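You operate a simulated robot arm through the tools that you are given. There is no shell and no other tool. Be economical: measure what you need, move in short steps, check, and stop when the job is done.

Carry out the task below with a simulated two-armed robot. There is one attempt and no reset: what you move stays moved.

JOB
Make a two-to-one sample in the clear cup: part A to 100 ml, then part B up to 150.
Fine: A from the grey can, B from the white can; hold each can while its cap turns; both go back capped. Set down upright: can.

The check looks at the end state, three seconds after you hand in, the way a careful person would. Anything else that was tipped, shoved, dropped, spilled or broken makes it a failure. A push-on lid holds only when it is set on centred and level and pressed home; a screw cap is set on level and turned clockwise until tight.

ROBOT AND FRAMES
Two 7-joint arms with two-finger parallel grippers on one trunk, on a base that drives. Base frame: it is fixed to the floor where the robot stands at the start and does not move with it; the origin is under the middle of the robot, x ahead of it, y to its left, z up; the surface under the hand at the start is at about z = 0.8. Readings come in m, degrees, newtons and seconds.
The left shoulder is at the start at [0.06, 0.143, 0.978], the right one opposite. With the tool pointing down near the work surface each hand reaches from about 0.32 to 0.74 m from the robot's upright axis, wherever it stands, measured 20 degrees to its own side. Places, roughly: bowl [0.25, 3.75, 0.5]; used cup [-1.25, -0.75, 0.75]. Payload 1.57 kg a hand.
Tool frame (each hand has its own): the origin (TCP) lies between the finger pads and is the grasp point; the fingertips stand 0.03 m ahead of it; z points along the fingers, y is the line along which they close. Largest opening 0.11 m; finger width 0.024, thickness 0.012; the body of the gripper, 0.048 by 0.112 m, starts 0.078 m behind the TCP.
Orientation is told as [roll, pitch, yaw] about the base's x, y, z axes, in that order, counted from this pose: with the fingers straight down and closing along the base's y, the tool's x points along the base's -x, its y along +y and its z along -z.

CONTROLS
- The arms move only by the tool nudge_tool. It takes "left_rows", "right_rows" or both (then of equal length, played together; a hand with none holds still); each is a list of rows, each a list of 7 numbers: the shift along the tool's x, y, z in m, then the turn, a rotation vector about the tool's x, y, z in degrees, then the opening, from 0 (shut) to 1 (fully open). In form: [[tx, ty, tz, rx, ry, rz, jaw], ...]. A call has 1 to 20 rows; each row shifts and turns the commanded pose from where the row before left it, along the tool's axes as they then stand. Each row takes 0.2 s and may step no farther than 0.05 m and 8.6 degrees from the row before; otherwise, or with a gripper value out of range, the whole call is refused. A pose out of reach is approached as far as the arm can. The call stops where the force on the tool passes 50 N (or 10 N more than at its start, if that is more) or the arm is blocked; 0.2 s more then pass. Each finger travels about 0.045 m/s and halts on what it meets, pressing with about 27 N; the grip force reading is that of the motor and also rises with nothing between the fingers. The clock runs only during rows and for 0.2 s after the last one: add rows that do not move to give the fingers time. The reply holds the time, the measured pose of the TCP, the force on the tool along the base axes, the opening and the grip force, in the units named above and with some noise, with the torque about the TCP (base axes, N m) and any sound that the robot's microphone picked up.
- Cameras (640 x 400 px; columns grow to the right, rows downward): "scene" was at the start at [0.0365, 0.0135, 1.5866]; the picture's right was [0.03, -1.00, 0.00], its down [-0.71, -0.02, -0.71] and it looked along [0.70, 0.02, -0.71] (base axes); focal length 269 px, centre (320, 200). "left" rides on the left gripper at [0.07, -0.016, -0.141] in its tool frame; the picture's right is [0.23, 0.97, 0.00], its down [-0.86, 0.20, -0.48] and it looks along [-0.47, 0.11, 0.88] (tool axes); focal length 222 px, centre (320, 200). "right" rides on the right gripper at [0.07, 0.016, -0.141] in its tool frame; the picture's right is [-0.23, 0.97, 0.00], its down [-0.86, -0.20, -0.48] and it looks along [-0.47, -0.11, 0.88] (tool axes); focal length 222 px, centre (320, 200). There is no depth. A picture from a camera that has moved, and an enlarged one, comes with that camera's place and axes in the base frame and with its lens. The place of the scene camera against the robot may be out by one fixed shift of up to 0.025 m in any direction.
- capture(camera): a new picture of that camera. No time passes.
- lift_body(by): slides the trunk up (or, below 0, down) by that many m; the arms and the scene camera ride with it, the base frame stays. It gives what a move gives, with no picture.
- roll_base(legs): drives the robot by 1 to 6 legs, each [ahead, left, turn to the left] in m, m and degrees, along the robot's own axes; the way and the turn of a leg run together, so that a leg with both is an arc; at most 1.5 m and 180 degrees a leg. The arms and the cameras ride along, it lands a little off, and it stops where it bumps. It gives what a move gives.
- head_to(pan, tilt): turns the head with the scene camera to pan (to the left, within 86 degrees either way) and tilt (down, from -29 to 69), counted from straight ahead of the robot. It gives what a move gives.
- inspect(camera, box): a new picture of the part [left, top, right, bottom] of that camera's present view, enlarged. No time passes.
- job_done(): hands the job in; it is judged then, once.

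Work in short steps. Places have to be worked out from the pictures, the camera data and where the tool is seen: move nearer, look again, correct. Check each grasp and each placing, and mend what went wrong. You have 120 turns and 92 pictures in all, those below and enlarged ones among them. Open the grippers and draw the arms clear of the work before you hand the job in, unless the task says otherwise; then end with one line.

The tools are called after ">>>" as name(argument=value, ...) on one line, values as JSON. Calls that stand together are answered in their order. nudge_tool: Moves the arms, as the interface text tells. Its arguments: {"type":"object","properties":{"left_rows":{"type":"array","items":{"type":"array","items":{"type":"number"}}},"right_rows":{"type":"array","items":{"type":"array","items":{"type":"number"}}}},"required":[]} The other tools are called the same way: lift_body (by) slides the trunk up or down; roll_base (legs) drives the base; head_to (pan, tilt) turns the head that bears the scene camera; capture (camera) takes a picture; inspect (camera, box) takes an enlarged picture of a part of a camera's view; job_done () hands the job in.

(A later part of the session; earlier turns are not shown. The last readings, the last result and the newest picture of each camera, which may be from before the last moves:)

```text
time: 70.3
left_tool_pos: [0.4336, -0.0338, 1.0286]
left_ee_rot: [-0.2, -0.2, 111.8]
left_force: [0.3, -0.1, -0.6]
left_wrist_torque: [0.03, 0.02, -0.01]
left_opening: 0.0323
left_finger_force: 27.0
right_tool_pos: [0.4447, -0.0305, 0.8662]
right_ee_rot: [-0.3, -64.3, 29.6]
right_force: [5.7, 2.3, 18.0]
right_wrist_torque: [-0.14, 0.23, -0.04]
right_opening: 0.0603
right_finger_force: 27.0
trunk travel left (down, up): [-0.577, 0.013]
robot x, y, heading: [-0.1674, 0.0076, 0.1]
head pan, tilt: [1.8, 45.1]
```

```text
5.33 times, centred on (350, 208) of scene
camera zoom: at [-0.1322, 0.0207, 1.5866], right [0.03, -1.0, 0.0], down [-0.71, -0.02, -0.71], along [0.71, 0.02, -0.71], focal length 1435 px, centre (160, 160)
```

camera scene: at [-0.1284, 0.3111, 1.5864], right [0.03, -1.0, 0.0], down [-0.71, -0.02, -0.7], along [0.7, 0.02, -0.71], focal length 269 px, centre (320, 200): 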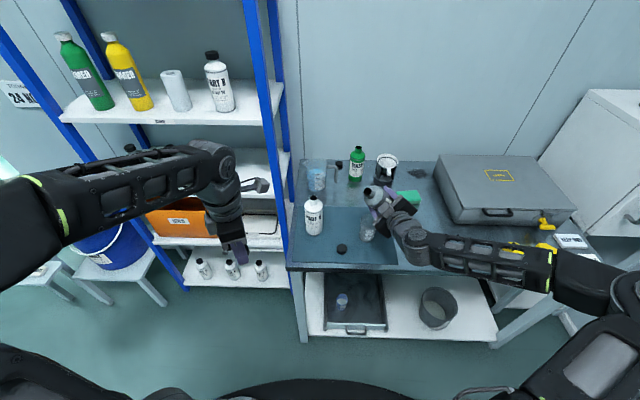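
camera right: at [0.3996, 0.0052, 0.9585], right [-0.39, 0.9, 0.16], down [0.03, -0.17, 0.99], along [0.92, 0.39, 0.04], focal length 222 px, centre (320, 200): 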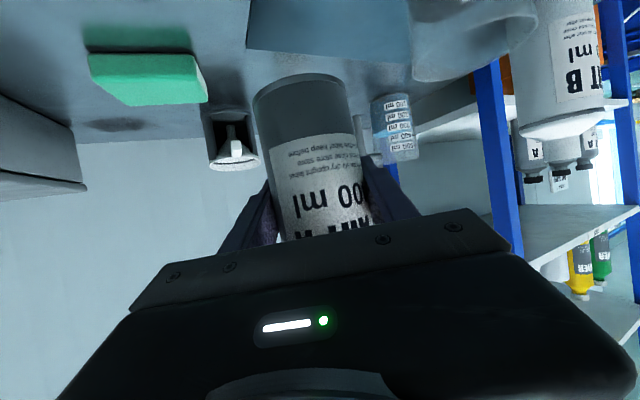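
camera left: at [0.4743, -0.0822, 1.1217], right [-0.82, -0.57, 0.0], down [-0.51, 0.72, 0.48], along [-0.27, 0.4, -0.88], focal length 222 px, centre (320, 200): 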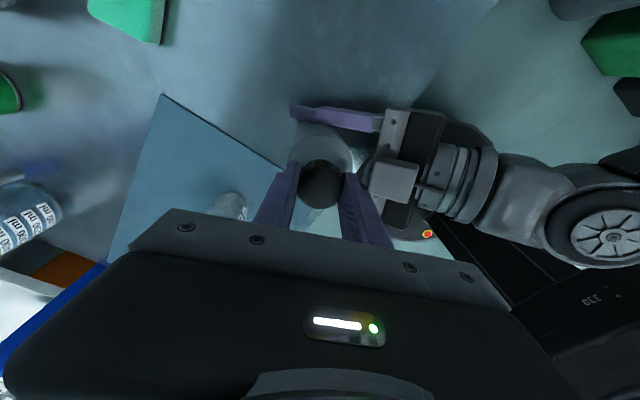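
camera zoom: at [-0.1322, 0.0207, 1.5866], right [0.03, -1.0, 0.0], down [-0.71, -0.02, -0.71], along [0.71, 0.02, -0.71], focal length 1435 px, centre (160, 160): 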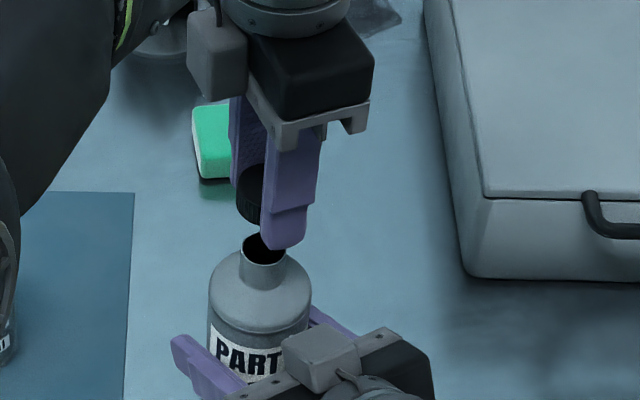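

The cap lines up with the neck. I trim 3 mm and descend to just above engagement.

>>> nudge_tool(left_rows=[[0.0024, -0.002, 0.02, 0, 0, 0, 0.2], [0, 0, 0.02, 0, 0, 0, 0.2], [0, 0, 0.004, 0, 0, 0, 0.2], [0, 0, 0.002, 0, 0, 0, 0.2], [0, 0, 0, 0, 0, 0, 0.2]])

```text
time: 71.5
left_tool_pos: [0.4379, -0.0364, 0.9847]
left_ee_rot: [-0.2, 0.0, 111.9]
left_force: [-3.2, -0.6, 17.6]
left_wrist_torque: [0.19, 0.1, 0.04]
left_opening: 0.0322
left_finger_force: 27.4
right_tool_pos: [0.4436, -0.0301, 0.8649]
right_ee_rot: [-0.4, -64.4, 29.7]
right_force: [11.7, 4.5, 12.7]
right_wrist_torque: [-0.27, 0.58, -0.05]
right_opening: 0.0607
right_finger_force: 27.4
trunk travel left (down, up): [-0.577, 0.013]
robot x, y, heading: [-0.1659, 0.0087, -0.0]
head pan, tilt: [1.8, 45.1]
```

Contact came about 5 mm early, with the hand 3 mm too far in x. I ease up, shift, and lower again.

>>> nudge_tool(left_rows=[[0, 0, -0.004, 0, 0, 0, 0.2], [-0.002, 0.0024, 0, 0, 0, 0, 0.2], [0, 0, 0.002, 0, 0, 0, 0.2], [0, 0, 0.002, 0, 0, 0, 0.2], [0, 0, 0.001, 0, 0, 0, 0.2], [0, 0, 0, 0, 0, 0, 0.2]])

>>> inspect(camera="scene", box=[310, 185, 374, 225])

```text
time: 72.9
left_tool_pos: [0.4344, -0.0367, 0.9851]
left_ee_rot: [-0.3, 0.1, 111.7]
left_force: [-5.3, 1.8, 23.2]
left_wrist_torque: [0.11, -0.23, 0.0]
left_opening: 0.0326
left_finger_force: 27.6
right_tool_pos: [0.4443, -0.0294, 0.8641]
right_ee_rot: [-0.4, -64.2, 29.6]
right_force: [12.2, 3.6, 7.9]
right_wrist_torque: [-0.02, 0.62, 0.04]
right_opening: 0.0606
right_finger_force: 26.9
trunk travel left (down, up): [-0.577, 0.013]
robot x, y, heading: [-0.1669, 0.0073, 0.0]
head pan, tilt: [1.8, 45.1]
```

```text
10.00 times, centred on (342, 205) of scene
camera zoom: at [-0.1332, 0.0209, 1.5868], right [0.03, -1.0, 0.0], down [-0.71, -0.02, -0.71], along [0.71, 0.02, -0.71], focal length 2690 px, centre (100, 150)
```

zoom: 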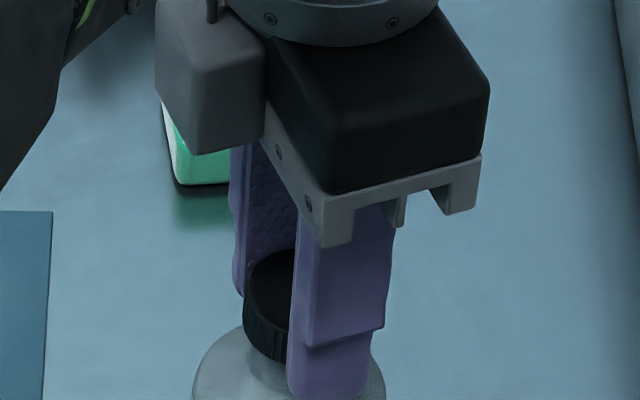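

The cap rests on the thread start. I shift 1.5 mm towards centre and begin turning clockwise with light downward pressure.

>>> nudge_tool(left_rows=[[-0.0018, 0.0003, 0, 0, 0, 0, 0.2], [0, 0, 0, 0, 0, 8, 0.2], [0, 0, 0, 0, 0, 8, 0.2], [0, 0, 0, 0, 0, 8, 0.2], [0, 0, 0, 0, 0, 8, 0.2], [0, 0, 0, 0, 0, 8, 0.2]])

```text
time: 74.3
left_tool_pos: [0.4334, -0.033, 0.9821]
left_ee_rot: [0.0, -0.3, 71.7]
left_force: [8.6, 1.9, -0.7]
left_wrist_torque: [0.06, -0.15, 0.03]
left_opening: 0.0326
left_finger_force: 27.4
right_tool_pos: [0.4438, -0.0296, 0.8645]
right_ee_rot: [-0.1, -64.3, 29.4]
right_force: [-14.9, -1.6, 14.4]
right_wrist_torque: [0.22, -0.03, -0.14]
right_opening: 0.0605
right_finger_force: 27.5
trunk travel left (down, up): [-0.577, 0.013]
robot x, y, heading: [-0.1722, 0.0042, -0.1]
head pan, tilt: [1.8, 45.1]
```

It dropped in and the thread is engaging. I continue clockwise with a small lateral correction and slight descent.

>>> nudge_tool(left_rows=[[-0.0005, -0.0014, 0.0003, 0, 0, 8.5, 0.2], [0, 0, 0.0003, 0, 0, 8.5, 0.2], [0, 0, 0.0003, 0, 0, 8.5, 0.2], [0, 0, 0.0003, 0, 0, 8.5, 0.2], [0, 0, 0.0003, 0, 0, 8.5, 0.2], [0, 0, 0.0003, 0, 0, 8.5, 0.2], [0, 0, 0.0003, 0, 0, 8.5, 0.2], [0, 0, 0.0003, 0, 0, 8.5, 0.2], [0, 0, 0.0003, 0, 0, 8.5, 0.2], [0, 0, 0.0003, 0, 0, 8.5, 0.2], [0, 0, 0.0003, 0, 0, 8.5, 0.2], [0, 0, 0.0003, 0, 0, 8.5, 0.2]])

```text
time: 76.9
left_tool_pos: [0.4356, -0.0341, 0.9784]
left_ee_rot: [0.3, 0.0, -30.4]
left_force: [7.3, 0.8, 0.8]
left_wrist_torque: [0.05, -0.11, 0.1]
left_opening: 0.0323
left_finger_force: 26.7
right_tool_pos: [0.444, -0.0304, 0.864]
right_ee_rot: [-0.4, -64.2, 29.6]
right_force: [-7.4, -1.0, 8.1]
right_wrist_torque: [0.01, -0.33, -0.06]
right_opening: 0.0606
right_finger_force: 27.5
trunk travel left (down, up): [-0.577, 0.013]
robot x, y, heading: [-0.1682, 0.0078, 0.0]
head pan, tilt: [1.8, 45.1]
```

The cap is descending evenly. I turn another ~55°, then release, rewind the wrist 170° and regrasp.

>>> nudge_tool(left_rows=[[-0.0009, 0.0005, 0.0002, 0, 0, 8.5, 0.2], [0, 0, 0.0002, 0, 0, 8.5, 0.2], [0, 0, 0.0002, 0, 0, 8.5, 0.2], [0, 0, 0.0002, 0, 0, 8.5, 0.2], [0, 0, 0.0002, 0, 0, 8.5, 0.2], [0, 0, 0.0002, 0, 0, 8.5, 0.2], [0, 0, 0, 0, 0, 0, 0.2]])

>>> nudge_tool(left_rows=[[0, 0, 0, 0, 0, 0, 0.45], [0, 0, 0, 0, 0, 0, 0.45], [0, 0, 0, 0, 0, -8.5, 0.45], [0, 0, 0, 0, 0, -8.5, 0.45], [0, 0, 0, 0, 0, -8.5, 0.45], [0, 0, 0, 0, 0, -8.5, 0.45], [0, 0, 0, 0, 0, -8.5, 0.45], [0, 0, 0, 0, 0, -8.5, 0.45], [0, 0, 0, 0, 0, -8.5, 0.45], [0, 0, 0, 0, 0, -8.5, 0.45], [0, 0, 0, 0, 0, -8.5, 0.45], [0, 0, 0, 0, 0, -8.5, 0.45], [0, 0, 0, 0, 0, -8.5, 0.45], [0, 0, 0, 0, 0, -8.5, 0.45], [0, 0, 0, 0, 0, -8.5, 0.45], [0, 0, 0, 0, 0, -8.5, 0.45], [0, 0, 0, 0, 0, -8.5, 0.45], [0, 0, 0, 0, 0, -8.5, 0.45], [0, 0, 0, 0, 0, -8.5, 0.45], [0, 0, 0, 0, 0, -8.5, 0.45]])

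>>> capture(camera="left")

```text
time: 78.5
left_tool_pos: [0.4363, -0.0349, 0.9773]
left_ee_rot: [0.1, 0.2, -81.2]
left_force: [0.1, -0.6, 0.4]
left_wrist_torque: [-0.01, -0.01, 0.0]
left_opening: 0.0322
left_finger_force: 26.8
right_tool_pos: [0.4458, -0.0312, 0.8648]
right_ee_rot: [-0.3, -64.1, 29.4]
right_force: [0.5, -0.4, 7.8]
right_wrist_torque: [-0.11, 0.32, -0.01]
right_opening: 0.0605
right_finger_force: 26.6
trunk travel left (down, up): [-0.577, 0.013]
robot x, y, heading: [-0.1678, 0.0099, -0.2]
head pan, tilt: [1.8, 45.1]
```

```text
time: 82.7
left_tool_pos: [0.4366, -0.0346, 0.9781]
left_ee_rot: [-0.1, -0.2, 72.0]
left_force: [-0.6, 1.2, -1.1]
left_wrist_torque: [0.0, 0.01, -0.01]
left_opening: 0.0495
left_finger_force: 0.1
right_tool_pos: [0.445, -0.0308, 0.8649]
right_ee_rot: [-0.3, -64.2, 29.5]
right_force: [0.7, -0.5, 6.7]
right_wrist_torque: [-0.09, 0.18, 0.04]
right_opening: 0.0603
right_finger_force: 26.9
trunk travel left (down, up): [-0.577, 0.013]
robot x, y, heading: [-0.1717, 0.0052, -0.2]
head pan, tilt: [1.8, 45.1]
```

```text
34 pictures are left
camera left: at [0.4314, -0.1056, 1.1183], right [-1.0, 0.09, 0.0], down [0.07, 0.87, 0.48], along [0.04, 0.48, -0.88], focal length 222 px, centre (320, 200)
```

left: 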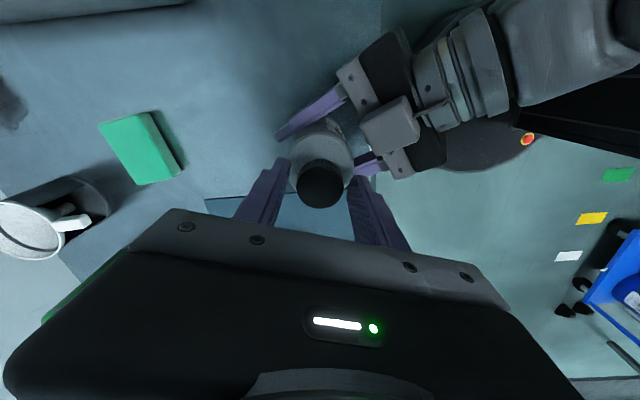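

The cap sits on centred and level. I drop 3 mm, regrasp and turn another ~145° clockwise, watching for tightening torque.

>>> nudge_tool(left_rows=[[0, 0, 0.003, 0, 0, 0, 0.2], [0, 0, 0, 0, 0, 0, 0.2], [0, 0, 0, 0, 0, 0, 0.2], [0, 0, 0.0001, 0, 0, 8.5, 0.2], [0, 0, 0.0001, 0, 0, 8.5, 0.2], [0, 0, 0.0001, 0, 0, 8.5, 0.2], [0, 0, 0.0001, 0, 0, 8.5, 0.2], [0, 0, 0.0001, 0, 0, 8.5, 0.2], [0, 0, 0.0001, 0, 0, 8.5, 0.2], [0, 0, 0.0001, 0, 0, 8.5, 0.2], [0, 0, 0.0001, 0, 0, 8.5, 0.2], [0, 0, 0.0001, 0, 0, 8.5, 0.2], [0, 0, 0.0001, 0, 0, 8.5, 0.2], [0, 0, 0.0001, 0, 0, 8.5, 0.2], [0, 0, 0.0001, 0, 0, 8.5, 0.2], [0, 0, 0.0001, 0, 0, 8.5, 0.2], [0, 0, 0.0001, 0, 0, 8.5, 0.2], [0, 0, 0.0001, 0, 0, 8.5, 0.2], [0, 0, 0.0001, 0, 0, 8.5, 0.2], [0, 0, 0.0001, 0, 0, 8.5, 0.2]])

```text
time: 86.9
left_tool_pos: [0.4364, -0.0338, 0.9727]
left_ee_rot: [0.2, 0.1, -72.9]
left_force: [6.4, -2.1, 9.0]
left_wrist_torque: [0.05, -0.21, -0.01]
left_opening: 0.0325
left_finger_force: 27.4
right_tool_pos: [0.4448, -0.0296, 0.8627]
right_ee_rot: [0.0, -64.2, 29.5]
right_force: [-5.5, 6.2, 0.6]
right_wrist_torque: [-0.24, -0.28, -0.09]
right_opening: 0.0603
right_finger_force: 27.3
trunk travel left (down, up): [-0.577, 0.013]
robot x, y, heading: [-0.1675, 0.0052, -0.1]
head pan, tilt: [1.8, 45.1]
```

338° turned so far with no tightening torque yet. I rewind and go again.

>>> nudge_tool(left_rows=[[0, 0, 0, 0, 0, 0, 0.45], [0, 0, 0, 0, 0, 0, 0.45], [0, 0, 0, 0, 0, -8.5, 0.45], [0, 0, 0, 0, 0, -8.5, 0.45], [0, 0, 0, 0, 0, -8.5, 0.45], [0, 0, 0, 0, 0, -8.5, 0.45], [0, 0, 0, 0, 0, -8.5, 0.45], [0, 0, 0, 0, 0, -8.5, 0.45], [0, 0, 0, 0, 0, -8.5, 0.45], [0, 0, 0, 0, 0, -8.5, 0.45], [0, 0, 0, 0, 0, -8.5, 0.45], [0, 0, 0, 0, 0, -8.5, 0.45], [0, 0, 0, 0, 0, -8.5, 0.45], [0, 0, 0, 0, 0, -8.5, 0.45], [0, 0, 0, 0, 0, -8.5, 0.45], [0, 0, 0, 0, 0, -8.5, 0.45], [0, 0, 0, 0, 0, -8.5, 0.45], [0, 0, 0, 0, 0, 0, 0.2], [0, 0, 0, 0, 0, 0, 0.2], [0, 0, 0, 0, 0, 0, 0.2]])

>>> nudge_tool(left_rows=[[0, 0, 0, 0, 0, 8.5, 0.2], [0, 0, 0, 0, 0, 8.5, 0.2], [0, 0, 0, 0, 0, 8.5, 0.2], [0, 0, 0, 0, 0, 8.5, 0.2], [0, 0, 0, 0, 0, 8.5, 0.2], [0, 0, 0, 0, 0, 8.5, 0.2]])

```text
time: 91.1
left_tool_pos: [0.4378, -0.0349, 0.972]
left_ee_rot: [0.1, -0.2, 54.8]
left_force: [2.3, 0.4, 0.6]
left_wrist_torque: [0.01, -0.04, 0.0]
left_opening: 0.0328
left_finger_force: 26.8
right_tool_pos: [0.445, -0.031, 0.8645]
right_ee_rot: [-0.2, -64.2, 29.5]
right_force: [-0.5, -1.4, 3.5]
right_wrist_torque: [-0.06, -0.02, 0.03]
right_opening: 0.0605
right_finger_force: 27.2
trunk travel left (down, up): [-0.577, 0.013]
robot x, y, heading: [-0.1677, 0.007, -0.3]
head pan, tilt: [1.8, 45.1]
```

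```text
time: 92.5
left_tool_pos: [0.4372, -0.0339, 0.9725]
left_ee_rot: [0.2, -0.1, 3.5]
left_force: [4.5, -1.5, -0.4]
left_wrist_torque: [0.04, -0.23, 0.0]
left_opening: 0.0327
left_finger_force: 27.0
right_tool_pos: [0.4443, -0.0303, 0.8641]
right_ee_rot: [-0.2, -64.2, 29.5]
right_force: [-3.7, -0.8, 4.1]
right_wrist_torque: [-0.24, -0.15, 0.03]
right_opening: 0.0604
right_finger_force: 27.4
trunk travel left (down, up): [-0.577, 0.013]
robot x, y, heading: [-0.167, 0.0048, -0.4]
head pan, tilt: [1.8, 45.1]
```

Still free. I continue clockwise another 77°.

>>> nudge_tool(left_rows=[[0, 0, 0.0002, 0, 0, 8.5, 0.2], [0, 0, 0.0002, 0, 0, 8.5, 0.2], [0, 0, 0.0002, 0, 0, 8.5, 0.2], [0, 0, 0.0002, 0, 0, 8.5, 0.2], [0, 0, 0.0002, 0, 0, 8.5, 0.2], [0, 0, 0.0002, 0, 0, 8.5, 0.2], [0, 0, 0.0002, 0, 0, 8.5, 0.2], [0, 0, 0.0002, 0, 0, 8.5, 0.2], [0, 0, 0.0002, 0, 0, 8.5, 0.2]])

>>> inspect(camera="scene", box=[310, 185, 374, 225])

```text
time: 94.5
left_tool_pos: [0.437, -0.0332, 0.9707]
left_ee_rot: [0.1, 0.1, -72.8]
left_force: [4.7, 0.3, 4.4]
left_wrist_torque: [0.17, -0.23, 0.42]
left_opening: 0.0332
left_finger_force: 27.1
right_tool_pos: [0.4448, -0.0296, 0.8635]
right_ee_rot: [-0.2, -64.2, 29.3]
right_force: [-4.4, 4.1, 0.3]
right_wrist_torque: [-0.01, -0.11, -0.52]
right_opening: 0.0606
right_finger_force: 26.7
trunk travel left (down, up): [-0.577, 0.013]
robot x, y, heading: [-0.1686, 0.0073, -0.0]
head pan, tilt: [1.8, 45.1]
```

```text
10.00 times, centred on (342, 205) of scene
camera zoom: at [-0.1315, 0.0205, 1.5866], right [0.03, -1.0, 0.0], down [-0.71, -0.02, -0.71], along [0.71, 0.02, -0.71], focal length 2690 px, centre (100, 150)
```

zoom: 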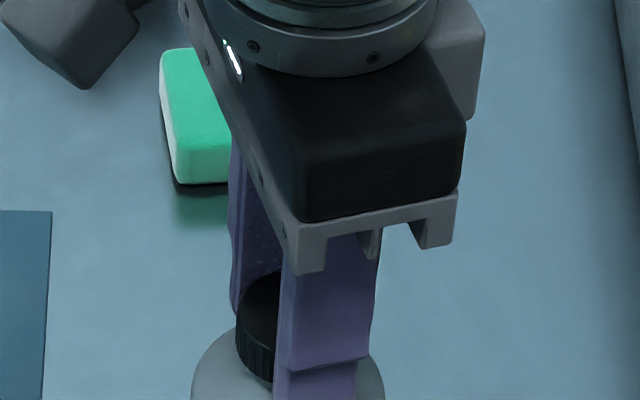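

A clear tightening torque (0.42–0.5 N·m) has appeared and the cap sits on the shoulder. I turn a bit more to be sure it is tight.

>>> nudge_tool(left_rows=[[0, 0, 0, 0, 0, 6, 0.2], [0, 0, 0, 0, 0, 6, 0.2]])

```text
time: 95.1
left_tool_pos: [0.4369, -0.0331, 0.9721]
left_ee_rot: [0.1, 0.2, -84.7]
left_force: [5.4, 1.2, 5.4]
left_wrist_torque: [0.13, -0.23, 0.47]
left_opening: 0.033
left_finger_force: 26.5
right_tool_pos: [0.4455, -0.0306, 0.8618]
right_ee_rot: [-0.1, -64.1, 29.6]
right_force: [-5.2, 0.7, -0.1]
right_wrist_torque: [0.02, -0.12, -0.52]
right_opening: 0.0606
right_finger_force: 26.6
trunk travel left (down, up): [-0.577, 0.013]
robot x, y, heading: [-0.1652, 0.005, 0.2]
head pan, tilt: [1.8, 45.1]
```

Torque has saturated, so the cap is tight. I release the cap, lift the left hand clear and move it back.

>>> nudge_tool(left_rows=[[0, 0, 0, 0, 0, 0, 0.45], [0, 0, 0, 0, 0, 0, 0.45], [0, 0, 0, 0, 0, 0, 0.45], [0, 0, -0.03, 0, 0, 0, 0.45], [0, 0, -0.03, 0, 0, 0, 0.45], [0.04, -0.015, -0.02, 0, 0, 0, 0.45], [0.045, -0.015, 0, 0, 0, 0, 0.45], [0.045, -0.015, 0, 0, 0, 0, 0.45], [0.045, -0.015, 0, 0, 0, 0, 0.45], [0.04, -0.03, 0, 0, 0, 0, 0.45], [0.02, -0.04, 0, 0, 0, 0, 0.45]])

>>> nudge_tool(right_rows=[[-0.018, 0, -0.0088, 0, 0, 0, 0.35], [-0.005, -0.021, 0.0105, 0, 0, 0, 0.35], [-0.005, -0.021, 0.0105, 0, 0, 0, 0.35], [0, 0, 0, 0, 0, 0, 0.35], [0.0135, 0, 0.0066, 0, 0, 0, 0.35], [0, 0, 0, 0, 0, 0, 0.35]])

```text
time: 97.5
left_tool_pos: [0.2864, 0.1904, 1.051]
left_ee_rot: [0.1, 0.3, -84.7]
left_force: [-0.7, 0.4, -0.8]
left_wrist_torque: [0.0, 0.03, -0.01]
left_opening: 0.0495
left_finger_force: 0.0
right_tool_pos: [0.4449, -0.0298, 0.8632]
right_ee_rot: [-0.2, -64.2, 29.5]
right_force: [-2.0, -0.6, 1.2]
right_wrist_torque: [-0.02, 0.19, -0.02]
right_opening: 0.0605
right_finger_force: 26.8
trunk travel left (down, up): [-0.577, 0.013]
robot x, y, heading: [-0.1702, 0.0075, -0.2]
head pan, tilt: [1.8, 45.1]
```

```text
time: 98.9
left_tool_pos: [0.287, 0.1886, 1.0496]
left_ee_rot: [0.1, 0.2, -84.8]
left_force: [-1.0, -0.4, 0.3]
left_wrist_torque: [0.02, 0.0, -0.02]
left_opening: 0.0495
left_finger_force: 0.1
right_tool_pos: [0.485, -0.0548, 0.8702]
right_ee_rot: [-0.1, -64.1, 29.5]
right_force: [0.8, -0.5, -3.1]
right_wrist_torque: [0.0, -0.06, -0.01]
right_opening: 0.0606
right_finger_force: 27.0
trunk travel left (down, up): [-0.577, 0.013]
robot x, y, heading: [-0.167, 0.009, -0.3]
head pan, tilt: [1.8, 45.1]
```

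Now I lower the can onto the table at its original spot in small steps.

>>> nudge_tool(right_rows=[[0.0027, 0, 0.0013, 0, 0, 0, 0.35], [0.0014, 0, 0.0007, 0, 0, 0, 0.35], [0.0014, 0, 0.0007, 0, 0, 0, 0.35], [0, 0, 0, 0, 0, 0, 0.35]])

```text
time: 99.9
left_tool_pos: [0.2873, 0.1887, 1.0512]
left_ee_rot: [0.1, 0.1, -84.8]
left_force: [-1.0, 0.7, -1.0]
left_wrist_torque: [0.01, -0.02, -0.06]
left_opening: 0.0495
left_finger_force: 0.1
right_tool_pos: [0.4847, -0.0558, 0.8653]
right_ee_rot: [-0.3, -64.3, 29.6]
right_force: [1.3, -0.5, 4.2]
right_wrist_torque: [-0.11, 0.11, 0.06]
right_opening: 0.0607
right_finger_force: 27.6
trunk travel left (down, up): [-0.577, 0.013]
robot x, y, heading: [-0.1699, 0.0086, -0.3]
head pan, tilt: [1.8, 45.1]
```

It is down (light contact). I open the right hand and withdraw backwards along the approach line, then check.

>>> nudge_tool(right_rows=[[0, 0, 0, 0, 0, 0, 0.7], [0, 0, 0, 0, 0, 0, 0.95], [0, 0, 0, 0, 0, 0, 0.95], [0, 0, 0, 0, 0, 0, 0.95], [0, 0, 0, 0, 0, 0, 0.95], [0.0132, 0, -0.027, 0, 0, 0, 0.95], [0.0132, 0, -0.027, 0, 0, 0, 0.95], [0.0132, 0, -0.027, 0, 0, 0, 0.95], [0, 0, 0, 0, 0, 0, 0.95]])

>>> capture(camera="right")

>>> capture(camera="scene")

```text
time: 101.9
left_tool_pos: [0.2874, 0.1894, 1.0516]
left_ee_rot: [0.0, 0.2, -84.6]
left_force: [0.2, 0.5, 0.2]
left_wrist_torque: [-0.04, 0.0, -0.01]
left_opening: 0.0496
left_finger_force: 0.1
right_tool_pos: [0.4063, -0.1004, 0.8624]
right_ee_rot: [-0.2, -64.1, 29.5]
right_force: [0.9, 0.1, -0.1]
right_wrist_torque: [0.04, -0.04, 0.01]
right_opening: 0.1046
right_finger_force: 0.1
trunk travel left (down, up): [-0.577, 0.013]
robot x, y, heading: [-0.1668, 0.008, 0.3]
head pan, tilt: [1.8, 45.1]
```

```text
32 pictures are left
camera right: at [0.2617, -0.1629, 0.8607], right [-0.39, 0.9, 0.2], down [0.05, -0.2, 0.98], along [0.92, 0.39, 0.04], focal length 222 px, centre (320, 200)
```

right: 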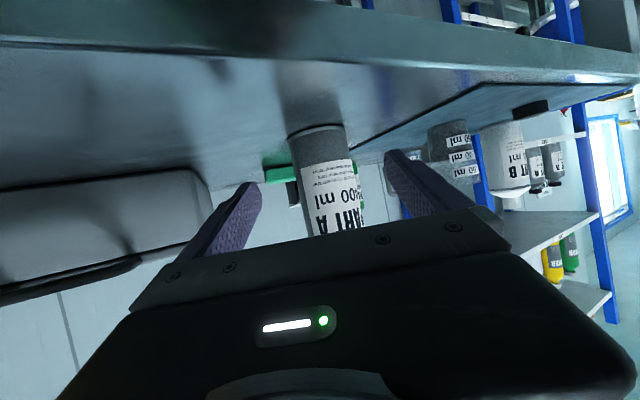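

```text
31 pictures are left
camera scene: at [-0.1306, 0.0204, 1.5865], right [0.03, -1.0, 0.0], down [-0.71, -0.02, -0.71], along [0.7, 0.02, -0.71], focal length 269 px, centre (320, 200)
```

scene: 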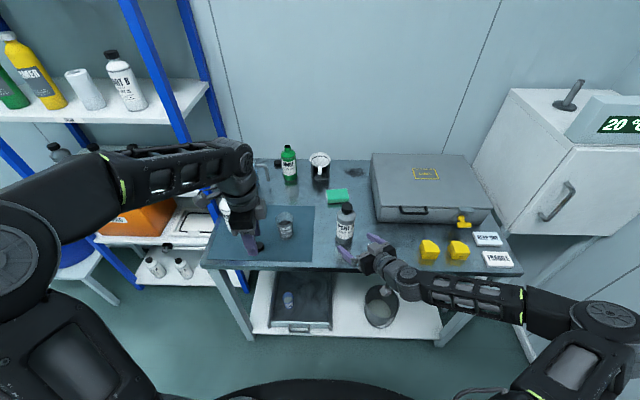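

Can A is upright and capped where it started. From here the right camera sees the cup side-on, so I verify the level.

>>> inspect(camera="right", box=[400, 105, 496, 195])

```text
4.44 times, centred on (448, 150) of right
camera zoom: at [0.2617, -0.1629, 0.8607], right [-0.39, 0.9, 0.2], down [0.05, -0.2, 0.98], along [0.92, 0.39, 0.04], focal length 987 px, centre (-249, 422)
```

zoom: 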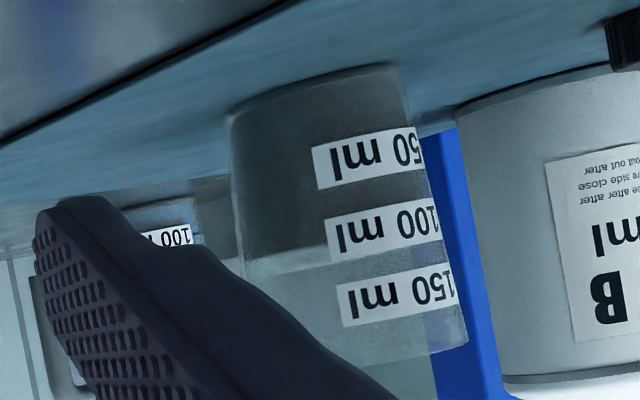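

The level sits on the 100 ml label, so part A is good. Next I need B's loose cap: I raise the right hand clear of can A and turn its fingers down.

>>> nudge_tool(right_rows=[[-0.0337, 0, -0.0164, 0, 0, 0, 0.9], [-0.0337, 0, -0.0164, 0, 0, 0, 0.8], [-0.0337, 0, -0.0164, 0, 0, 0, 0.6], [-0.0337, 0, -0.0164, 0, 0, 0, 0.5], [0, 0, 0, 0, 8, 0, 0.5], [0, 0, 0, 0, 8, 0, 0.5], [0, 0, 0, 0, 8, 0, 0.5], [0, 0, 0, 0, 8, 0, 0.5], [0, 0, 0, 0, 8, 0, 0.5], [0, 0, 0, 0, 8, 0, 0.5], [0, 0, 0, 0, 8, 0, 0.5], [0, 0, 0, 0, 8.2, 0, 0.5]])

>>> roll_base(legs=[[0, 0.3, 0]])

>>> capture(camera="right")

```text
time: 104.5
left_tool_pos: [0.2874, 0.1885, 1.0512]
left_ee_rot: [0.1, 0.2, -84.7]
left_force: [-0.1, -0.9, 0.0]
left_wrist_torque: [0.02, 0.01, -0.02]
left_opening: 0.0494
left_finger_force: 0.1
right_tool_pos: [0.335, -0.1783, 0.9941]
right_ee_rot: [-0.7, -4.0, 28.6]
right_force: [-0.1, 0.0, -0.2]
right_wrist_torque: [-0.03, -0.07, 0.03]
right_opening: 0.0551
right_finger_force: 0.1
right hand out of reach, approached as far as the arm can: row 6, 9, 10, 11, 12
trunk travel left (down, up): [-0.577, 0.013]
robot x, y, heading: [-0.1683, 0.0043, -0.0]
head pan, tilt: [1.8, 45.1]
```

```text
time: 106.6
left_tool_pos: [0.2868, 0.4941, 1.049]
left_ee_rot: [0.1, 0.2, -84.6]
left_force: [0.3, -0.2, 0.7]
left_wrist_torque: [-0.03, 0.0, -0.01]
left_opening: 0.0492
left_finger_force: 0.0
right_tool_pos: [0.3358, 0.1265, 0.9949]
right_ee_rot: [-0.7, -3.8, 28.7]
right_force: [-0.1, 0.2, 0.0]
right_wrist_torque: [0.03, -0.03, -0.01]
right_opening: 0.0552
right_finger_force: 0.1
trunk travel left (down, up): [-0.577, 0.013]
robot x, y, heading: [-0.164, 0.3097, -0.0]
head pan, tilt: [1.8, 45.1]
```

```text
29 pictures are left
camera right: at [0.2579, 0.1044, 1.1299], right [-0.27, 0.96, 0.0], down [0.81, 0.22, 0.54], along [0.52, 0.15, -0.84], focal length 222 px, centre (320, 200)
```

right: 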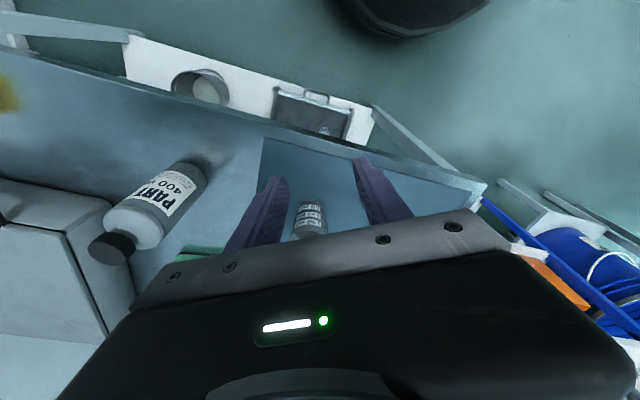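

I correct the small pitch and move the right hand above the loose cap's estimated place [0.42,0.25].

>>> nudge_tool(right_rows=[[0, 0, 0, 0.7, 3.9, 0, 0.5], [-0.0342, 0.0166, 0, 0, 0, 0, 0.5], [-0.0342, 0.0166, 0, 0, 0, 0, 0.5], [-0.0342, 0.0166, 0, 0, 0, 0, 0.5], [-0.0342, 0.0166, 0, 0, 0, 0, 0.5], [0, 0, 0, 0, 0, 0, 0.5]])

>>> capture(camera="right")

```text
time: 108.0
left_tool_pos: [0.2861, 0.4925, 1.0503]
left_ee_rot: [0.1, 0.2, -84.5]
left_force: [0.4, 1.6, 0.4]
left_wrist_torque: [0.06, 0.0, 0.0]
left_opening: 0.0496
left_finger_force: 0.0
right_tool_pos: [0.3094, 0.1274, 0.974]
right_ee_rot: [-1.2, -0.4, 28.7]
right_force: [-0.6, -0.3, -0.4]
right_wrist_torque: [-0.01, 0.05, 0.01]
right_opening: 0.0549
right_finger_force: 0.1
right hand out of reach, approached as far as the arm can: row 1, 2, 3, 4, 5
trunk travel left (down, up): [-0.577, 0.013]
robot x, y, heading: [-0.1702, 0.3084, 0.0]
head pan, tilt: [1.8, 45.1]
```

```text
28 pictures are left
camera right: at [0.2385, 0.11, 1.1149], right [-0.27, 0.96, -0.02], down [0.84, 0.24, 0.49], along [0.47, 0.11, -0.87], focal length 222 px, centre (320, 200)
```

right: 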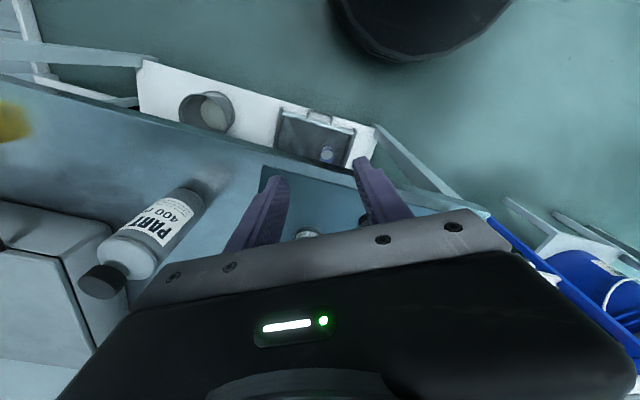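

The arm is stuck at a posture limit. I raise it towards its starting posture (higher, yaw 0).

>>> nudge_tool(right_rows=[[0, 0, -0.04, 0, 0, 0, 0.5], [0, 0, -0.04, 0, 0, 0, 0.5], [0, 0, -0.04, 0, 0, 7, 0.5], [0, 0, -0.03, 0, 0, 7, 0.5], [0, 0, 0, 0, 0, 7, 0.5], [0, 0, 0, 1.2, 0, 7.5, 0.5], [-0.03, -0.02, 0, 0, 0, 0, 0.5], [-0.03, -0.02, 0, 0, 0, 0, 0.5]])

```text
time: 109.8
left_tool_pos: [0.2864, 0.4934, 1.0503]
left_ee_rot: [-0.1, 0.2, -84.5]
left_force: [0.1, 0.1, 0.7]
left_wrist_torque: [-0.01, 0.01, 0.0]
left_opening: 0.0494
left_finger_force: 0.1
right_tool_pos: [0.3126, 0.0594, 1.1035]
right_ee_rot: [-2.3, -1.0, 0.2]
right_force: [-0.4, -0.8, -1.0]
right_wrist_torque: [0.01, 0.02, 0.01]
right_opening: 0.055
right_finger_force: 0.0
right hand out of reach, approached as far as the arm can: row 1, 2, 3, 4, 6, 7, 8
trunk travel left (down, up): [-0.577, 0.013]
robot x, y, heading: [-0.1677, 0.3105, 0.2]
head pan, tilt: [1.8, 45.1]
```

I try extending outward to the right and forward, where the posture has more freedom, staying high.

>>> nudge_tool(right_rows=[[-0.03, -0.03, 0, 2, 1, 0, 0.5], [-0.03, -0.03, 0, 0, 0, 0, 0.5], [-0.03, -0.03, 0, 0, 0, 0, 0.5], [-0.03, -0.03, 0, 0, 0, 0, 0.5], [-0.03, 0, 0, 0, 0, 0, 0.5], [-0.03, 0, 0, 0, 0, 0, 0.5]])

>>> capture(camera="scene")

```text
time: 111.2
left_tool_pos: [0.2861, 0.4925, 1.0513]
left_ee_rot: [-0.1, 0.2, -84.5]
left_force: [-0.9, 1.0, 0.4]
left_wrist_torque: [0.02, 0.0, -0.02]
left_opening: 0.0494
left_finger_force: 0.1
right_tool_pos: [0.3707, -0.0822, 1.0402]
right_ee_rot: [-4.3, -0.2, 0.2]
right_force: [0.1, -0.4, -0.7]
right_wrist_torque: [0.03, -0.01, -0.01]
right_opening: 0.0547
right_finger_force: 0.0
right hand out of reach, approached as far as the arm can: row 1, 2, 3, 4, 5, 6
trunk travel left (down, up): [-0.577, 0.013]
robot x, y, heading: [-0.1712, 0.3098, 0.0]
head pan, tilt: [1.8, 45.1]
```

```text
27 pictures are left
camera scene: at [-0.1307, 0.3218, 1.5866], right [0.03, -1.0, 0.0], down [-0.71, -0.02, -0.71], along [0.7, 0.02, -0.71], focal length 269 px, centre (320, 200)
```

scene: 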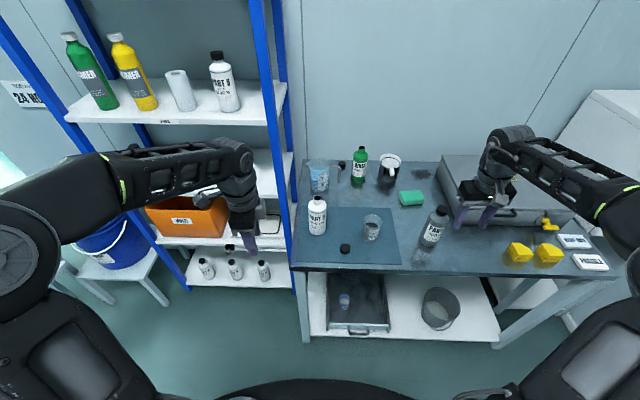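

The arm is now back in its elbow-up posture. I level the hand, raise it, and move left over the cap.

>>> nudge_tool(right_rows=[[0, 0, -0.03, -4.3, 0, 0, 0.5], [0, 0, -0.03, 0, 0, 0, 0.5], [-0.005, 0.04, 0, 0, 0, 0, 0.5], [-0.005, 0.04, 0, 0, 0, 0, 0.5], [-0.005, 0.04, 0, 0, 0, 0, 0.5], [-0.005, 0.04, 0, 0, 0, 0, 0.5], [-0.005, 0.04, 0, 0, 0, 0, 0.5], [-0.005, 0.04, 0, 0, 0, 0, 0.5]])

```text
time: 113.0
left_tool_pos: [0.2854, 0.4933, 1.0501]
left_ee_rot: [0.0, 0.3, -84.5]
left_force: [0.9, 0.3, 0.0]
left_wrist_torque: [0.03, 0.0, 0.01]
left_opening: 0.0497
left_finger_force: 0.1
right_tool_pos: [0.293, 0.1329, 1.0439]
right_ee_rot: [0.1, 0.1, 0.1]
right_force: [0.3, 0.0, 0.2]
right_wrist_torque: [0.03, 0.01, 0.03]
right_opening: 0.0549
right_finger_force: 0.1
right hand out of reach, approached as far as the arm can: row 1, 2, 3, 4, 5, 6, 7, 8
trunk travel left (down, up): [-0.577, 0.013]
robot x, y, heading: [-0.1693, 0.3077, -0.1]
head pan, tilt: [1.8, 45.1]
```

Still limited. I try the mid-reach zone at lower height, about [0.46,0.06,0.98], which should be comfortable for this arm; that stays clear of the cup and can A.

>>> nudge_tool(right_rows=[[0, -0.04, 0, 0, 0, 0, 0.5], [-0.02, -0.035, 0, 0, 0, 0, 0.5], [-0.035, 0, 0.01, 0, 0, 0, 0.5], [-0.035, 0, 0.01, 0, 0, 0, 0.5], [-0.035, 0, 0.015, 0, 0, 0, 0.5], [-0.035, 0, 0.015, 0, 0, 0, 0.5]])

```text
time: 114.4
left_tool_pos: [0.2869, 0.4921, 1.0502]
left_ee_rot: [0.0, 0.2, -84.5]
left_force: [0.1, 0.1, -0.1]
left_wrist_torque: [0.03, 0.03, 0.0]
left_opening: 0.0496
left_finger_force: 0.1
right_tool_pos: [0.38, 0.0238, 0.9705]
right_ee_rot: [0.1, 0.0, 0.1]
right_force: [0.7, 0.4, 0.0]
right_wrist_torque: [0.0, 0.03, 0.01]
right_opening: 0.055
right_finger_force: 0.1
right hand out of reach, approached as far as the arm can: row 3, 4, 5, 6
trunk travel left (down, up): [-0.577, 0.013]
robot x, y, heading: [-0.166, 0.3081, 0.1]
head pan, tilt: [1.8, 45.1]
```

I test whether the wrist roll is the limit: turn the yaw −40° and push forward again.

>>> nudge_tool(right_rows=[[0, 0, 0, 0, 0, 8, 0.5], [0, 0, 0, 0, 0, 8, 0.5], [0, 0, 0, 0, 0, 8, 0.5], [0, 0, 0, 0, 0, 8, 0.5], [0, 0, 0, 0, 0, 8, 0.5], [-0.023, 0.019, 0, 0, 0, 0, 0.5], [-0.023, 0.019, 0, 0, 0, 0, 0.5]])

```text
time: 116.0
left_tool_pos: [0.2864, 0.4919, 1.051]
left_ee_rot: [0.1, 0.2, -84.5]
left_force: [0.5, 0.2, -0.4]
left_wrist_torque: [0.02, -0.04, -0.03]
left_opening: 0.0492
left_finger_force: 0.1
right_tool_pos: [0.3878, 0.012, 0.9603]
right_ee_rot: [0.0, 0.1, -39.9]
right_force: [0.7, 0.5, -0.7]
right_wrist_torque: [0.0, 0.0, 0.02]
right_opening: 0.0551
right_finger_force: 0.0
right hand out of reach, approached as far as the arm can: row 6, 7
trunk travel left (down, up): [-0.577, 0.013]
robot x, y, heading: [-0.1683, 0.3095, 0.4]
head pan, tilt: [1.8, 45.1]
```

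The right arm is settled in its "pouring" posture and can't do tool-down well. The same roles as before work fine: the left hand handles B's cap, and the right hand holds and pours B. I restore the right hand's horizontal pose and shift the base so the left hand can pick up the cap.

>>> nudge_tool(right_rows=[[0, 0, 0, 0, 0, -8.6, 0.6], [0, 0, 0, 0, 0, -8.6, 0.8], [0, 0, 0, 0, 0, -8.6, 1], [0, 0, 0, 0, 0, -8.6, 1], [0, 0, 0, 0, 0, -8.6, 1], [0, 0, 0, 0, 0, -8.6, 1], [0, 0, 0, 0, 0, -8.6, 1], [0, 0, 0, 0, 0, -8.6, 1], [0, 0, 0, 0, -8, 0, 1], [0, 0, 0, 0, -8, 0, 1], [0, 0, 0, 0, -8, 0, 1], [0, 0, 0, 0, -8, 0, 1], [0, 0, 0, 0, -8, 0, 1], [0, 0, 0, 0, -8, 0, 1], [0, 0, 0, 0, -8, 0, 1], [0, 0, 0, 0, -8.2, 0, 1], [-0.036, 0, -0.0175, 0, 0, 0, 1]])

>>> roll_base(legs=[[0, -0.2, 0]])

>>> capture(camera="scene")

```text
time: 119.6
left_tool_pos: [0.2862, 0.4957, 1.0504]
left_ee_rot: [0.2, 0.2, -84.5]
left_force: [0.3, -0.1, 0.2]
left_wrist_torque: [-0.03, 0.01, 0.01]
left_opening: 0.0496
left_finger_force: 0.1
right_tool_pos: [0.3622, 0.0443, 0.9847]
right_ee_rot: [0.2, -64.0, 28.9]
right_force: [0.7, 0.5, 1.3]
right_wrist_torque: [-0.02, 0.03, -0.01]
right_opening: 0.1101
right_finger_force: 0.0
right hand out of reach, approached as far as the arm can: row 8
trunk travel left (down, up): [-0.577, 0.013]
robot x, y, heading: [-0.1667, 0.3114, 0.2]
head pan, tilt: [1.8, 45.1]
```

```text
time: 121.2
left_tool_pos: [0.2872, 0.2852, 1.0511]
left_ee_rot: [0.1, 0.3, -84.7]
left_force: [-0.9, -0.3, 0.3]
left_wrist_torque: [0.01, 0.0, -0.02]
left_opening: 0.0496
left_finger_force: 0.1
right_tool_pos: [0.3605, -0.1646, 0.9841]
right_ee_rot: [0.4, -63.9, 28.4]
right_force: [0.7, -0.7, 0.4]
right_wrist_torque: [0.01, -0.03, 0.01]
right_opening: 0.1101
right_finger_force: 0.0
trunk travel left (down, up): [-0.577, 0.013]
robot x, y, heading: [-0.1663, 0.105, 0.1]
head pan, tilt: [1.8, 45.1]
```

```text
26 pictures are left
camera scene: at [-0.1312, 0.1162, 1.5865], right [0.03, -1.0, 0.0], down [-0.71, -0.02, -0.71], along [0.71, 0.02, -0.71], focal length 269 px, centre (320, 200)
```

scene: 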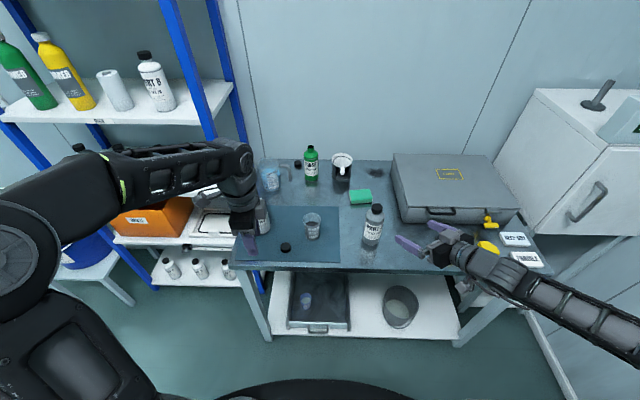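

All items stand fine. The cap reads about [0.43,0.245]; I bring the left hand above it at z≈0.95 and look.

>>> nudge_tool(left_rows=[[-0.0134, 0.0346, 0, 0, 0, 0, 0.5], [-0.0134, 0.0346, 0, 0, 0, 0, 0.5], [-0.0134, 0.0346, 0, 0, 0, 0, 0.5], [-0.0134, 0.0346, 0, 0, 0, 0, 0.5], [0, 0, 0.05, 0, 0, 0, 0.5], [0, 0, 0.05, 0, 0, 0, 0.5], [0, 0, 0, 0, 0, 0, 0.5]])

>>> capture(camera="left")

```text
time: 122.8
left_tool_pos: [0.4297, 0.247, 0.9501]
left_ee_rot: [0.1, 0.2, -84.8]
left_force: [-0.2, -0.1, -0.9]
left_wrist_torque: [-0.01, 0.02, -0.01]
left_opening: 0.0551
left_finger_force: 0.0
right_tool_pos: [0.3614, -0.1637, 0.9846]
right_ee_rot: [0.3, -64.1, 28.5]
right_force: [-0.5, -0.3, 0.5]
right_wrist_torque: [-0.01, 0.0, 0.03]
right_opening: 0.1097
right_finger_force: 0.2
trunk travel left (down, up): [-0.577, 0.013]
robot x, y, heading: [-0.168, 0.1064, -0.1]
head pan, tilt: [1.8, 45.1]
```

```text
25 pictures are left
camera left: at [0.407, 0.315, 1.0918], right [0.95, 0.32, 0.0], down [0.28, -0.84, 0.48], along [0.15, -0.45, -0.88], focal length 222 px, centre (320, 200)
```

left: 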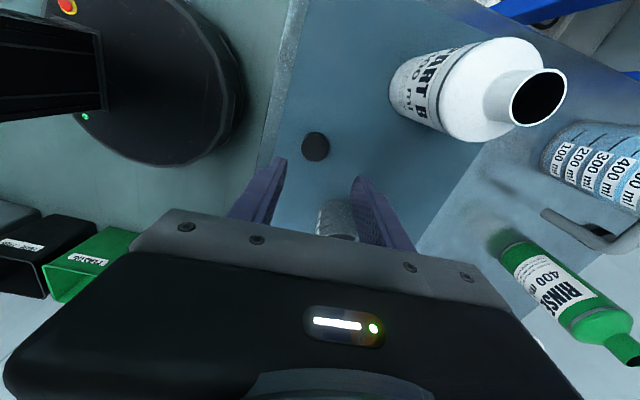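

The cap is at about [0.424,0.246]. I shift 6 mm, descend until the tips are just above the mat, and close.

>>> nudge_tool(left_rows=[[0, -0.006, 0.03, 0, 0, 0, 0.5], [0, 0, 0.04, 0, 0, 0, 0.5], [0, 0, 0.03, 0, 0, 0, 0.5], [0, 0, 0.013, 0, 0, 0, 0.5], [0, 0, 0, 0, 0, 0, 0.2], [0, 0, 0, 0, 0, 0, 0.2], [0, 0, 0, 0, 0, 0, 0.2]])

>>> capture(camera="left")

```text
time: 124.4
left_tool_pos: [0.4222, 0.2451, 0.8376]
left_ee_rot: [0.1, 0.2, -84.7]
left_force: [0.0, 0.6, -0.3]
left_wrist_torque: [0.03, 0.01, -0.01]
left_opening: 0.0327
left_finger_force: 27.4
right_tool_pos: [0.3615, -0.1642, 0.9856]
right_ee_rot: [0.2, -64.0, 28.5]
right_force: [-0.2, 0.0, 0.2]
right_wrist_torque: [0.0, 0.01, 0.04]
right_opening: 0.1099
right_finger_force: 0.1
trunk travel left (down, up): [-0.577, 0.013]
robot x, y, heading: [-0.1673, 0.1053, -0.2]
head pan, tilt: [1.8, 45.1]
```

```text
24 pictures are left
camera left: at [0.4013, 0.3127, 0.9783], right [0.95, 0.32, 0.0], down [0.28, -0.84, 0.48], along [0.15, -0.45, -0.88], focal length 222 px, centre (320, 200)
```

left: 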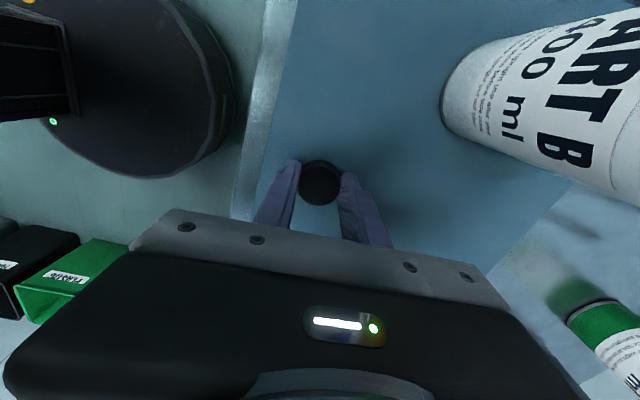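

I have the cap. I lift it, pull the hand back and begin rewinding the wrist for the later clockwise turn.

>>> nudge_tool(left_rows=[[0, 0, -0.05, 0, 0, 0, 0.2], [0, 0, -0.05, 0, 0, 0, 0.2], [0, 0, -0.05, 0, 0, 0, 0.2], [0, 0, -0.05, 0, 0, 0, 0.2], [0.0157, -0.034, 0, 0, 0, 0, 0.2], [0.0157, -0.034, 0, 0, 0, 0, 0.2], [0.0157, -0.034, 0, 0, 0, 0, 0.2], [0.0157, -0.034, 0, 0, 0, 0, 0.2], [0, 0, 0, 0, 0, -8.6, 0.2], [0, 0, 0, 0, 0, -8.6, 0.2], [0, 0, 0, 0, 0, -8.6, 0.2], [0, 0, 0, 0, 0, -8.6, 0.2], [0, 0, 0, 0, 0, -8.6, 0.2], [0, 0, 0, 0, 0, -8.6, 0.2], [0, 0, 0, 0, 0, -8.6, 0.2], [0, 0, 0, 0, 0, -8.6, 0.2], [0, 0, 0, 0, 0, -8.6, 0.2], [0, 0, 0, 0, 0, -8.6, 0.2], [0, 0, 0, 0, 0, -8.6, 0.2]])

>>> nudge_tool(left_rows=[[0, 0, 0, 0, 0, -8.6, 0.2], [0, 0, 0, 0, 0, -8.6, 0.2], [0, 0, 0, 0, 0, -8.6, 0.2], [0, 0, 0, 0, 0, -8.6, 0.2], [0, 0, 0, 0, 0, -8.6, 0.2], [0, 0, 0, 0, 0, -8.6, 0.2], [0, 0, 0, 0, 0, -8.6, 0.2], [0, 0, 0, 0, 0, -8.6, 0.2], [0, 0, 0, 0, 0, -8.6, 0.2], [0, 0, 0, 0, 0, -8.6, 0.2], [0, 0, 0, 0, 0, -8.6, 0.2]])

>>> roll_base(legs=[[0, 0.29, 0]])

>>> capture(camera="right")

```text
time: 128.4
left_tool_pos: [0.2825, 0.295, 1.0379]
left_ee_rot: [0.2, -0.1, 9.9]
left_force: [0.4, -0.1, 0.0]
left_wrist_torque: [0.01, -0.01, 0.05]
left_opening: 0.0325
left_finger_force: 26.3
right_tool_pos: [0.3609, -0.1642, 0.9846]
right_ee_rot: [0.2, -63.9, 28.5]
right_force: [0.1, 0.1, 1.2]
right_wrist_torque: [0.01, -0.05, 0.0]
right_opening: 0.1097
right_finger_force: 0.0
trunk travel left (down, up): [-0.577, 0.013]
robot x, y, heading: [-0.1662, 0.1064, 0.0]
head pan, tilt: [1.8, 45.1]
```

```text
time: 130.8
left_tool_pos: [0.2817, 0.2956, 1.038]
left_ee_rot: [-0.1, -0.1, 104.6]
left_force: [0.4, 0.0, -0.5]
left_wrist_torque: [0.03, 0.0, 0.02]
left_opening: 0.0322
left_finger_force: 26.9
right_tool_pos: [0.3604, -0.1634, 0.9847]
right_ee_rot: [0.2, -64.0, 28.5]
right_force: [0.2, 0.6, 0.1]
right_wrist_torque: [0.0, 0.02, 0.0]
right_opening: 0.11
right_finger_force: 0.0
trunk travel left (down, up): [-0.577, 0.013]
robot x, y, heading: [-0.1693, 0.1083, -0.1]
head pan, tilt: [1.8, 45.1]
```

```text
time: 132.8
left_tool_pos: [0.2844, 0.5877, 1.0385]
left_ee_rot: [-0.1, -0.2, 104.2]
left_force: [-0.9, -0.3, 0.2]
left_wrist_torque: [-0.02, 0.03, 0.04]
left_opening: 0.0322
left_finger_force: 27.2
right_tool_pos: [0.3617, 0.1287, 0.9851]
right_ee_rot: [0.2, -63.9, 28.2]
right_force: [0.1, 0.4, 0.5]
right_wrist_torque: [-0.01, 0.03, 0.0]
right_opening: 0.11
right_finger_force: 0.1
trunk travel left (down, up): [-0.577, 0.013]
robot x, y, heading: [-0.1706, 0.3993, -0.4]
head pan, tilt: [1.8, 45.1]
```

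```text
23 pictures are left
camera right: at [0.2156, 0.0672, 0.984], right [-0.38, 0.9, 0.21], down [0.05, -0.2, 0.98], along [0.93, 0.38, 0.03], focal length 222 px, centre (320, 200)
```

right: 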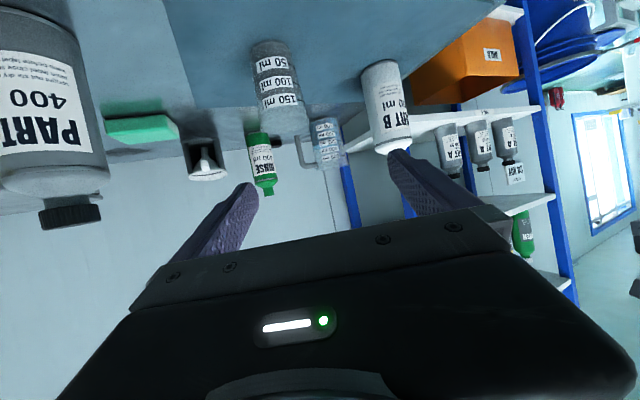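

Can B is at about [0.51,0.346]. I move the right hand to the pre-grasp point 0.15 m behind it and down to z≈0.872.

>>> nudge_tool(right_rows=[[-0.0091, 0.0303, 0.0187, 0, 0, 0, 1], [-0.0091, 0.0303, 0.0187, 0, 0, 0, 1], [-0.0091, 0.0303, 0.0187, 0, 0, 0, 1], [-0.0091, 0.0303, 0.0187, 0, 0, 0, 1], [0.0339, 0, 0.0165, 0, 0, 0, 1], [0.0339, 0, 0.0165, 0, 0, 0, 1], [0.0339, 0, 0.0165, 0, 0, 0, 1], [0, 0, 0, 0, 0, 0, 1]])

>>> capture(camera="right")

```text
time: 134.6
left_tool_pos: [0.2831, 0.5859, 1.037]
left_ee_rot: [-0.1, -0.3, 104.2]
left_force: [-0.3, 0.1, -0.4]
left_wrist_torque: [-0.01, 0.0, 0.0]
left_opening: 0.0321
left_finger_force: 26.9
right_tool_pos: [0.3771, 0.274, 0.8703]
right_ee_rot: [0.2, -64.0, 28.3]
right_force: [1.0, -0.2, -0.8]
right_wrist_torque: [0.03, -0.02, -0.01]
right_opening: 0.1102
right_finger_force: 0.0
trunk travel left (down, up): [-0.577, 0.013]
robot x, y, heading: [-0.164, 0.3979, -0.1]
head pan, tilt: [1.8, 45.1]
```

```text
22 pictures are left
camera right: at [0.2308, 0.2131, 0.8696], right [-0.38, 0.9, 0.21], down [0.05, -0.2, 0.98], along [0.93, 0.38, 0.03], focal length 222 px, centre (320, 200)
```

right: 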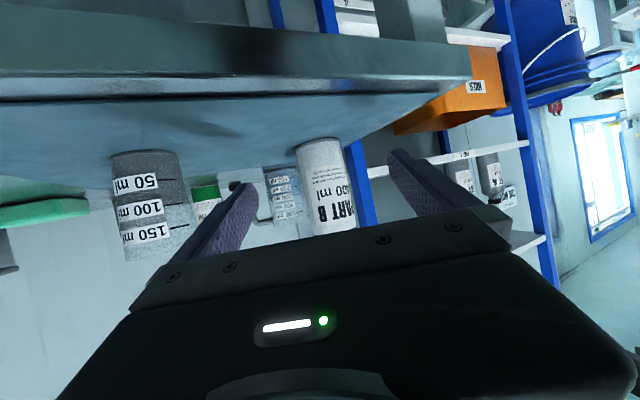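

B is about 0.17 m ahead and centred within 5 mm. I advance and close on it.

>>> nudge_tool(right_rows=[[-0.0193, -0.004, 0.0396, 0, 0, 0, 1], [-0.0193, 0, 0.0396, 0, 0, 0, 1], [-0.0193, 0, 0.0396, 0, 0, 0, 1], [-0.0105, 0, 0.0216, 0, 0, 0, 1], [0, 0, 0, 0, 0, 0, 1]])

>>> capture(camera="right")

```text
time: 135.8
left_tool_pos: [0.2841, 0.5867, 1.0381]
left_ee_rot: [-0.1, -0.2, 104.2]
left_force: [-0.2, -0.1, -0.1]
left_wrist_torque: [0.02, 0.01, 0.01]
left_opening: 0.032
left_finger_force: 27.7
right_tool_pos: [0.5131, 0.3395, 0.8734]
right_ee_rot: [0.4, -63.9, 28.1]
right_force: [0.3, 0.3, -0.1]
right_wrist_torque: [-0.02, 0.0, 0.0]
right_opening: 0.1101
right_finger_force: 0.1
right hand out of reach, approached as far as the arm can: row 4
trunk travel left (down, up): [-0.577, 0.013]
robot x, y, heading: [-0.165, 0.398, -0.2]
head pan, tilt: [1.8, 45.1]
```

```text
21 pictures are left
camera right: at [0.3667, 0.2791, 0.8723], right [-0.38, 0.9, 0.21], down [0.05, -0.2, 0.98], along [0.93, 0.38, 0.03], focal length 222 px, centre (320, 200)
```

right: 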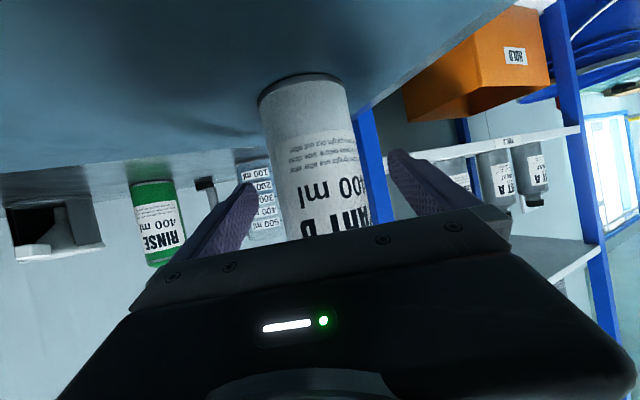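

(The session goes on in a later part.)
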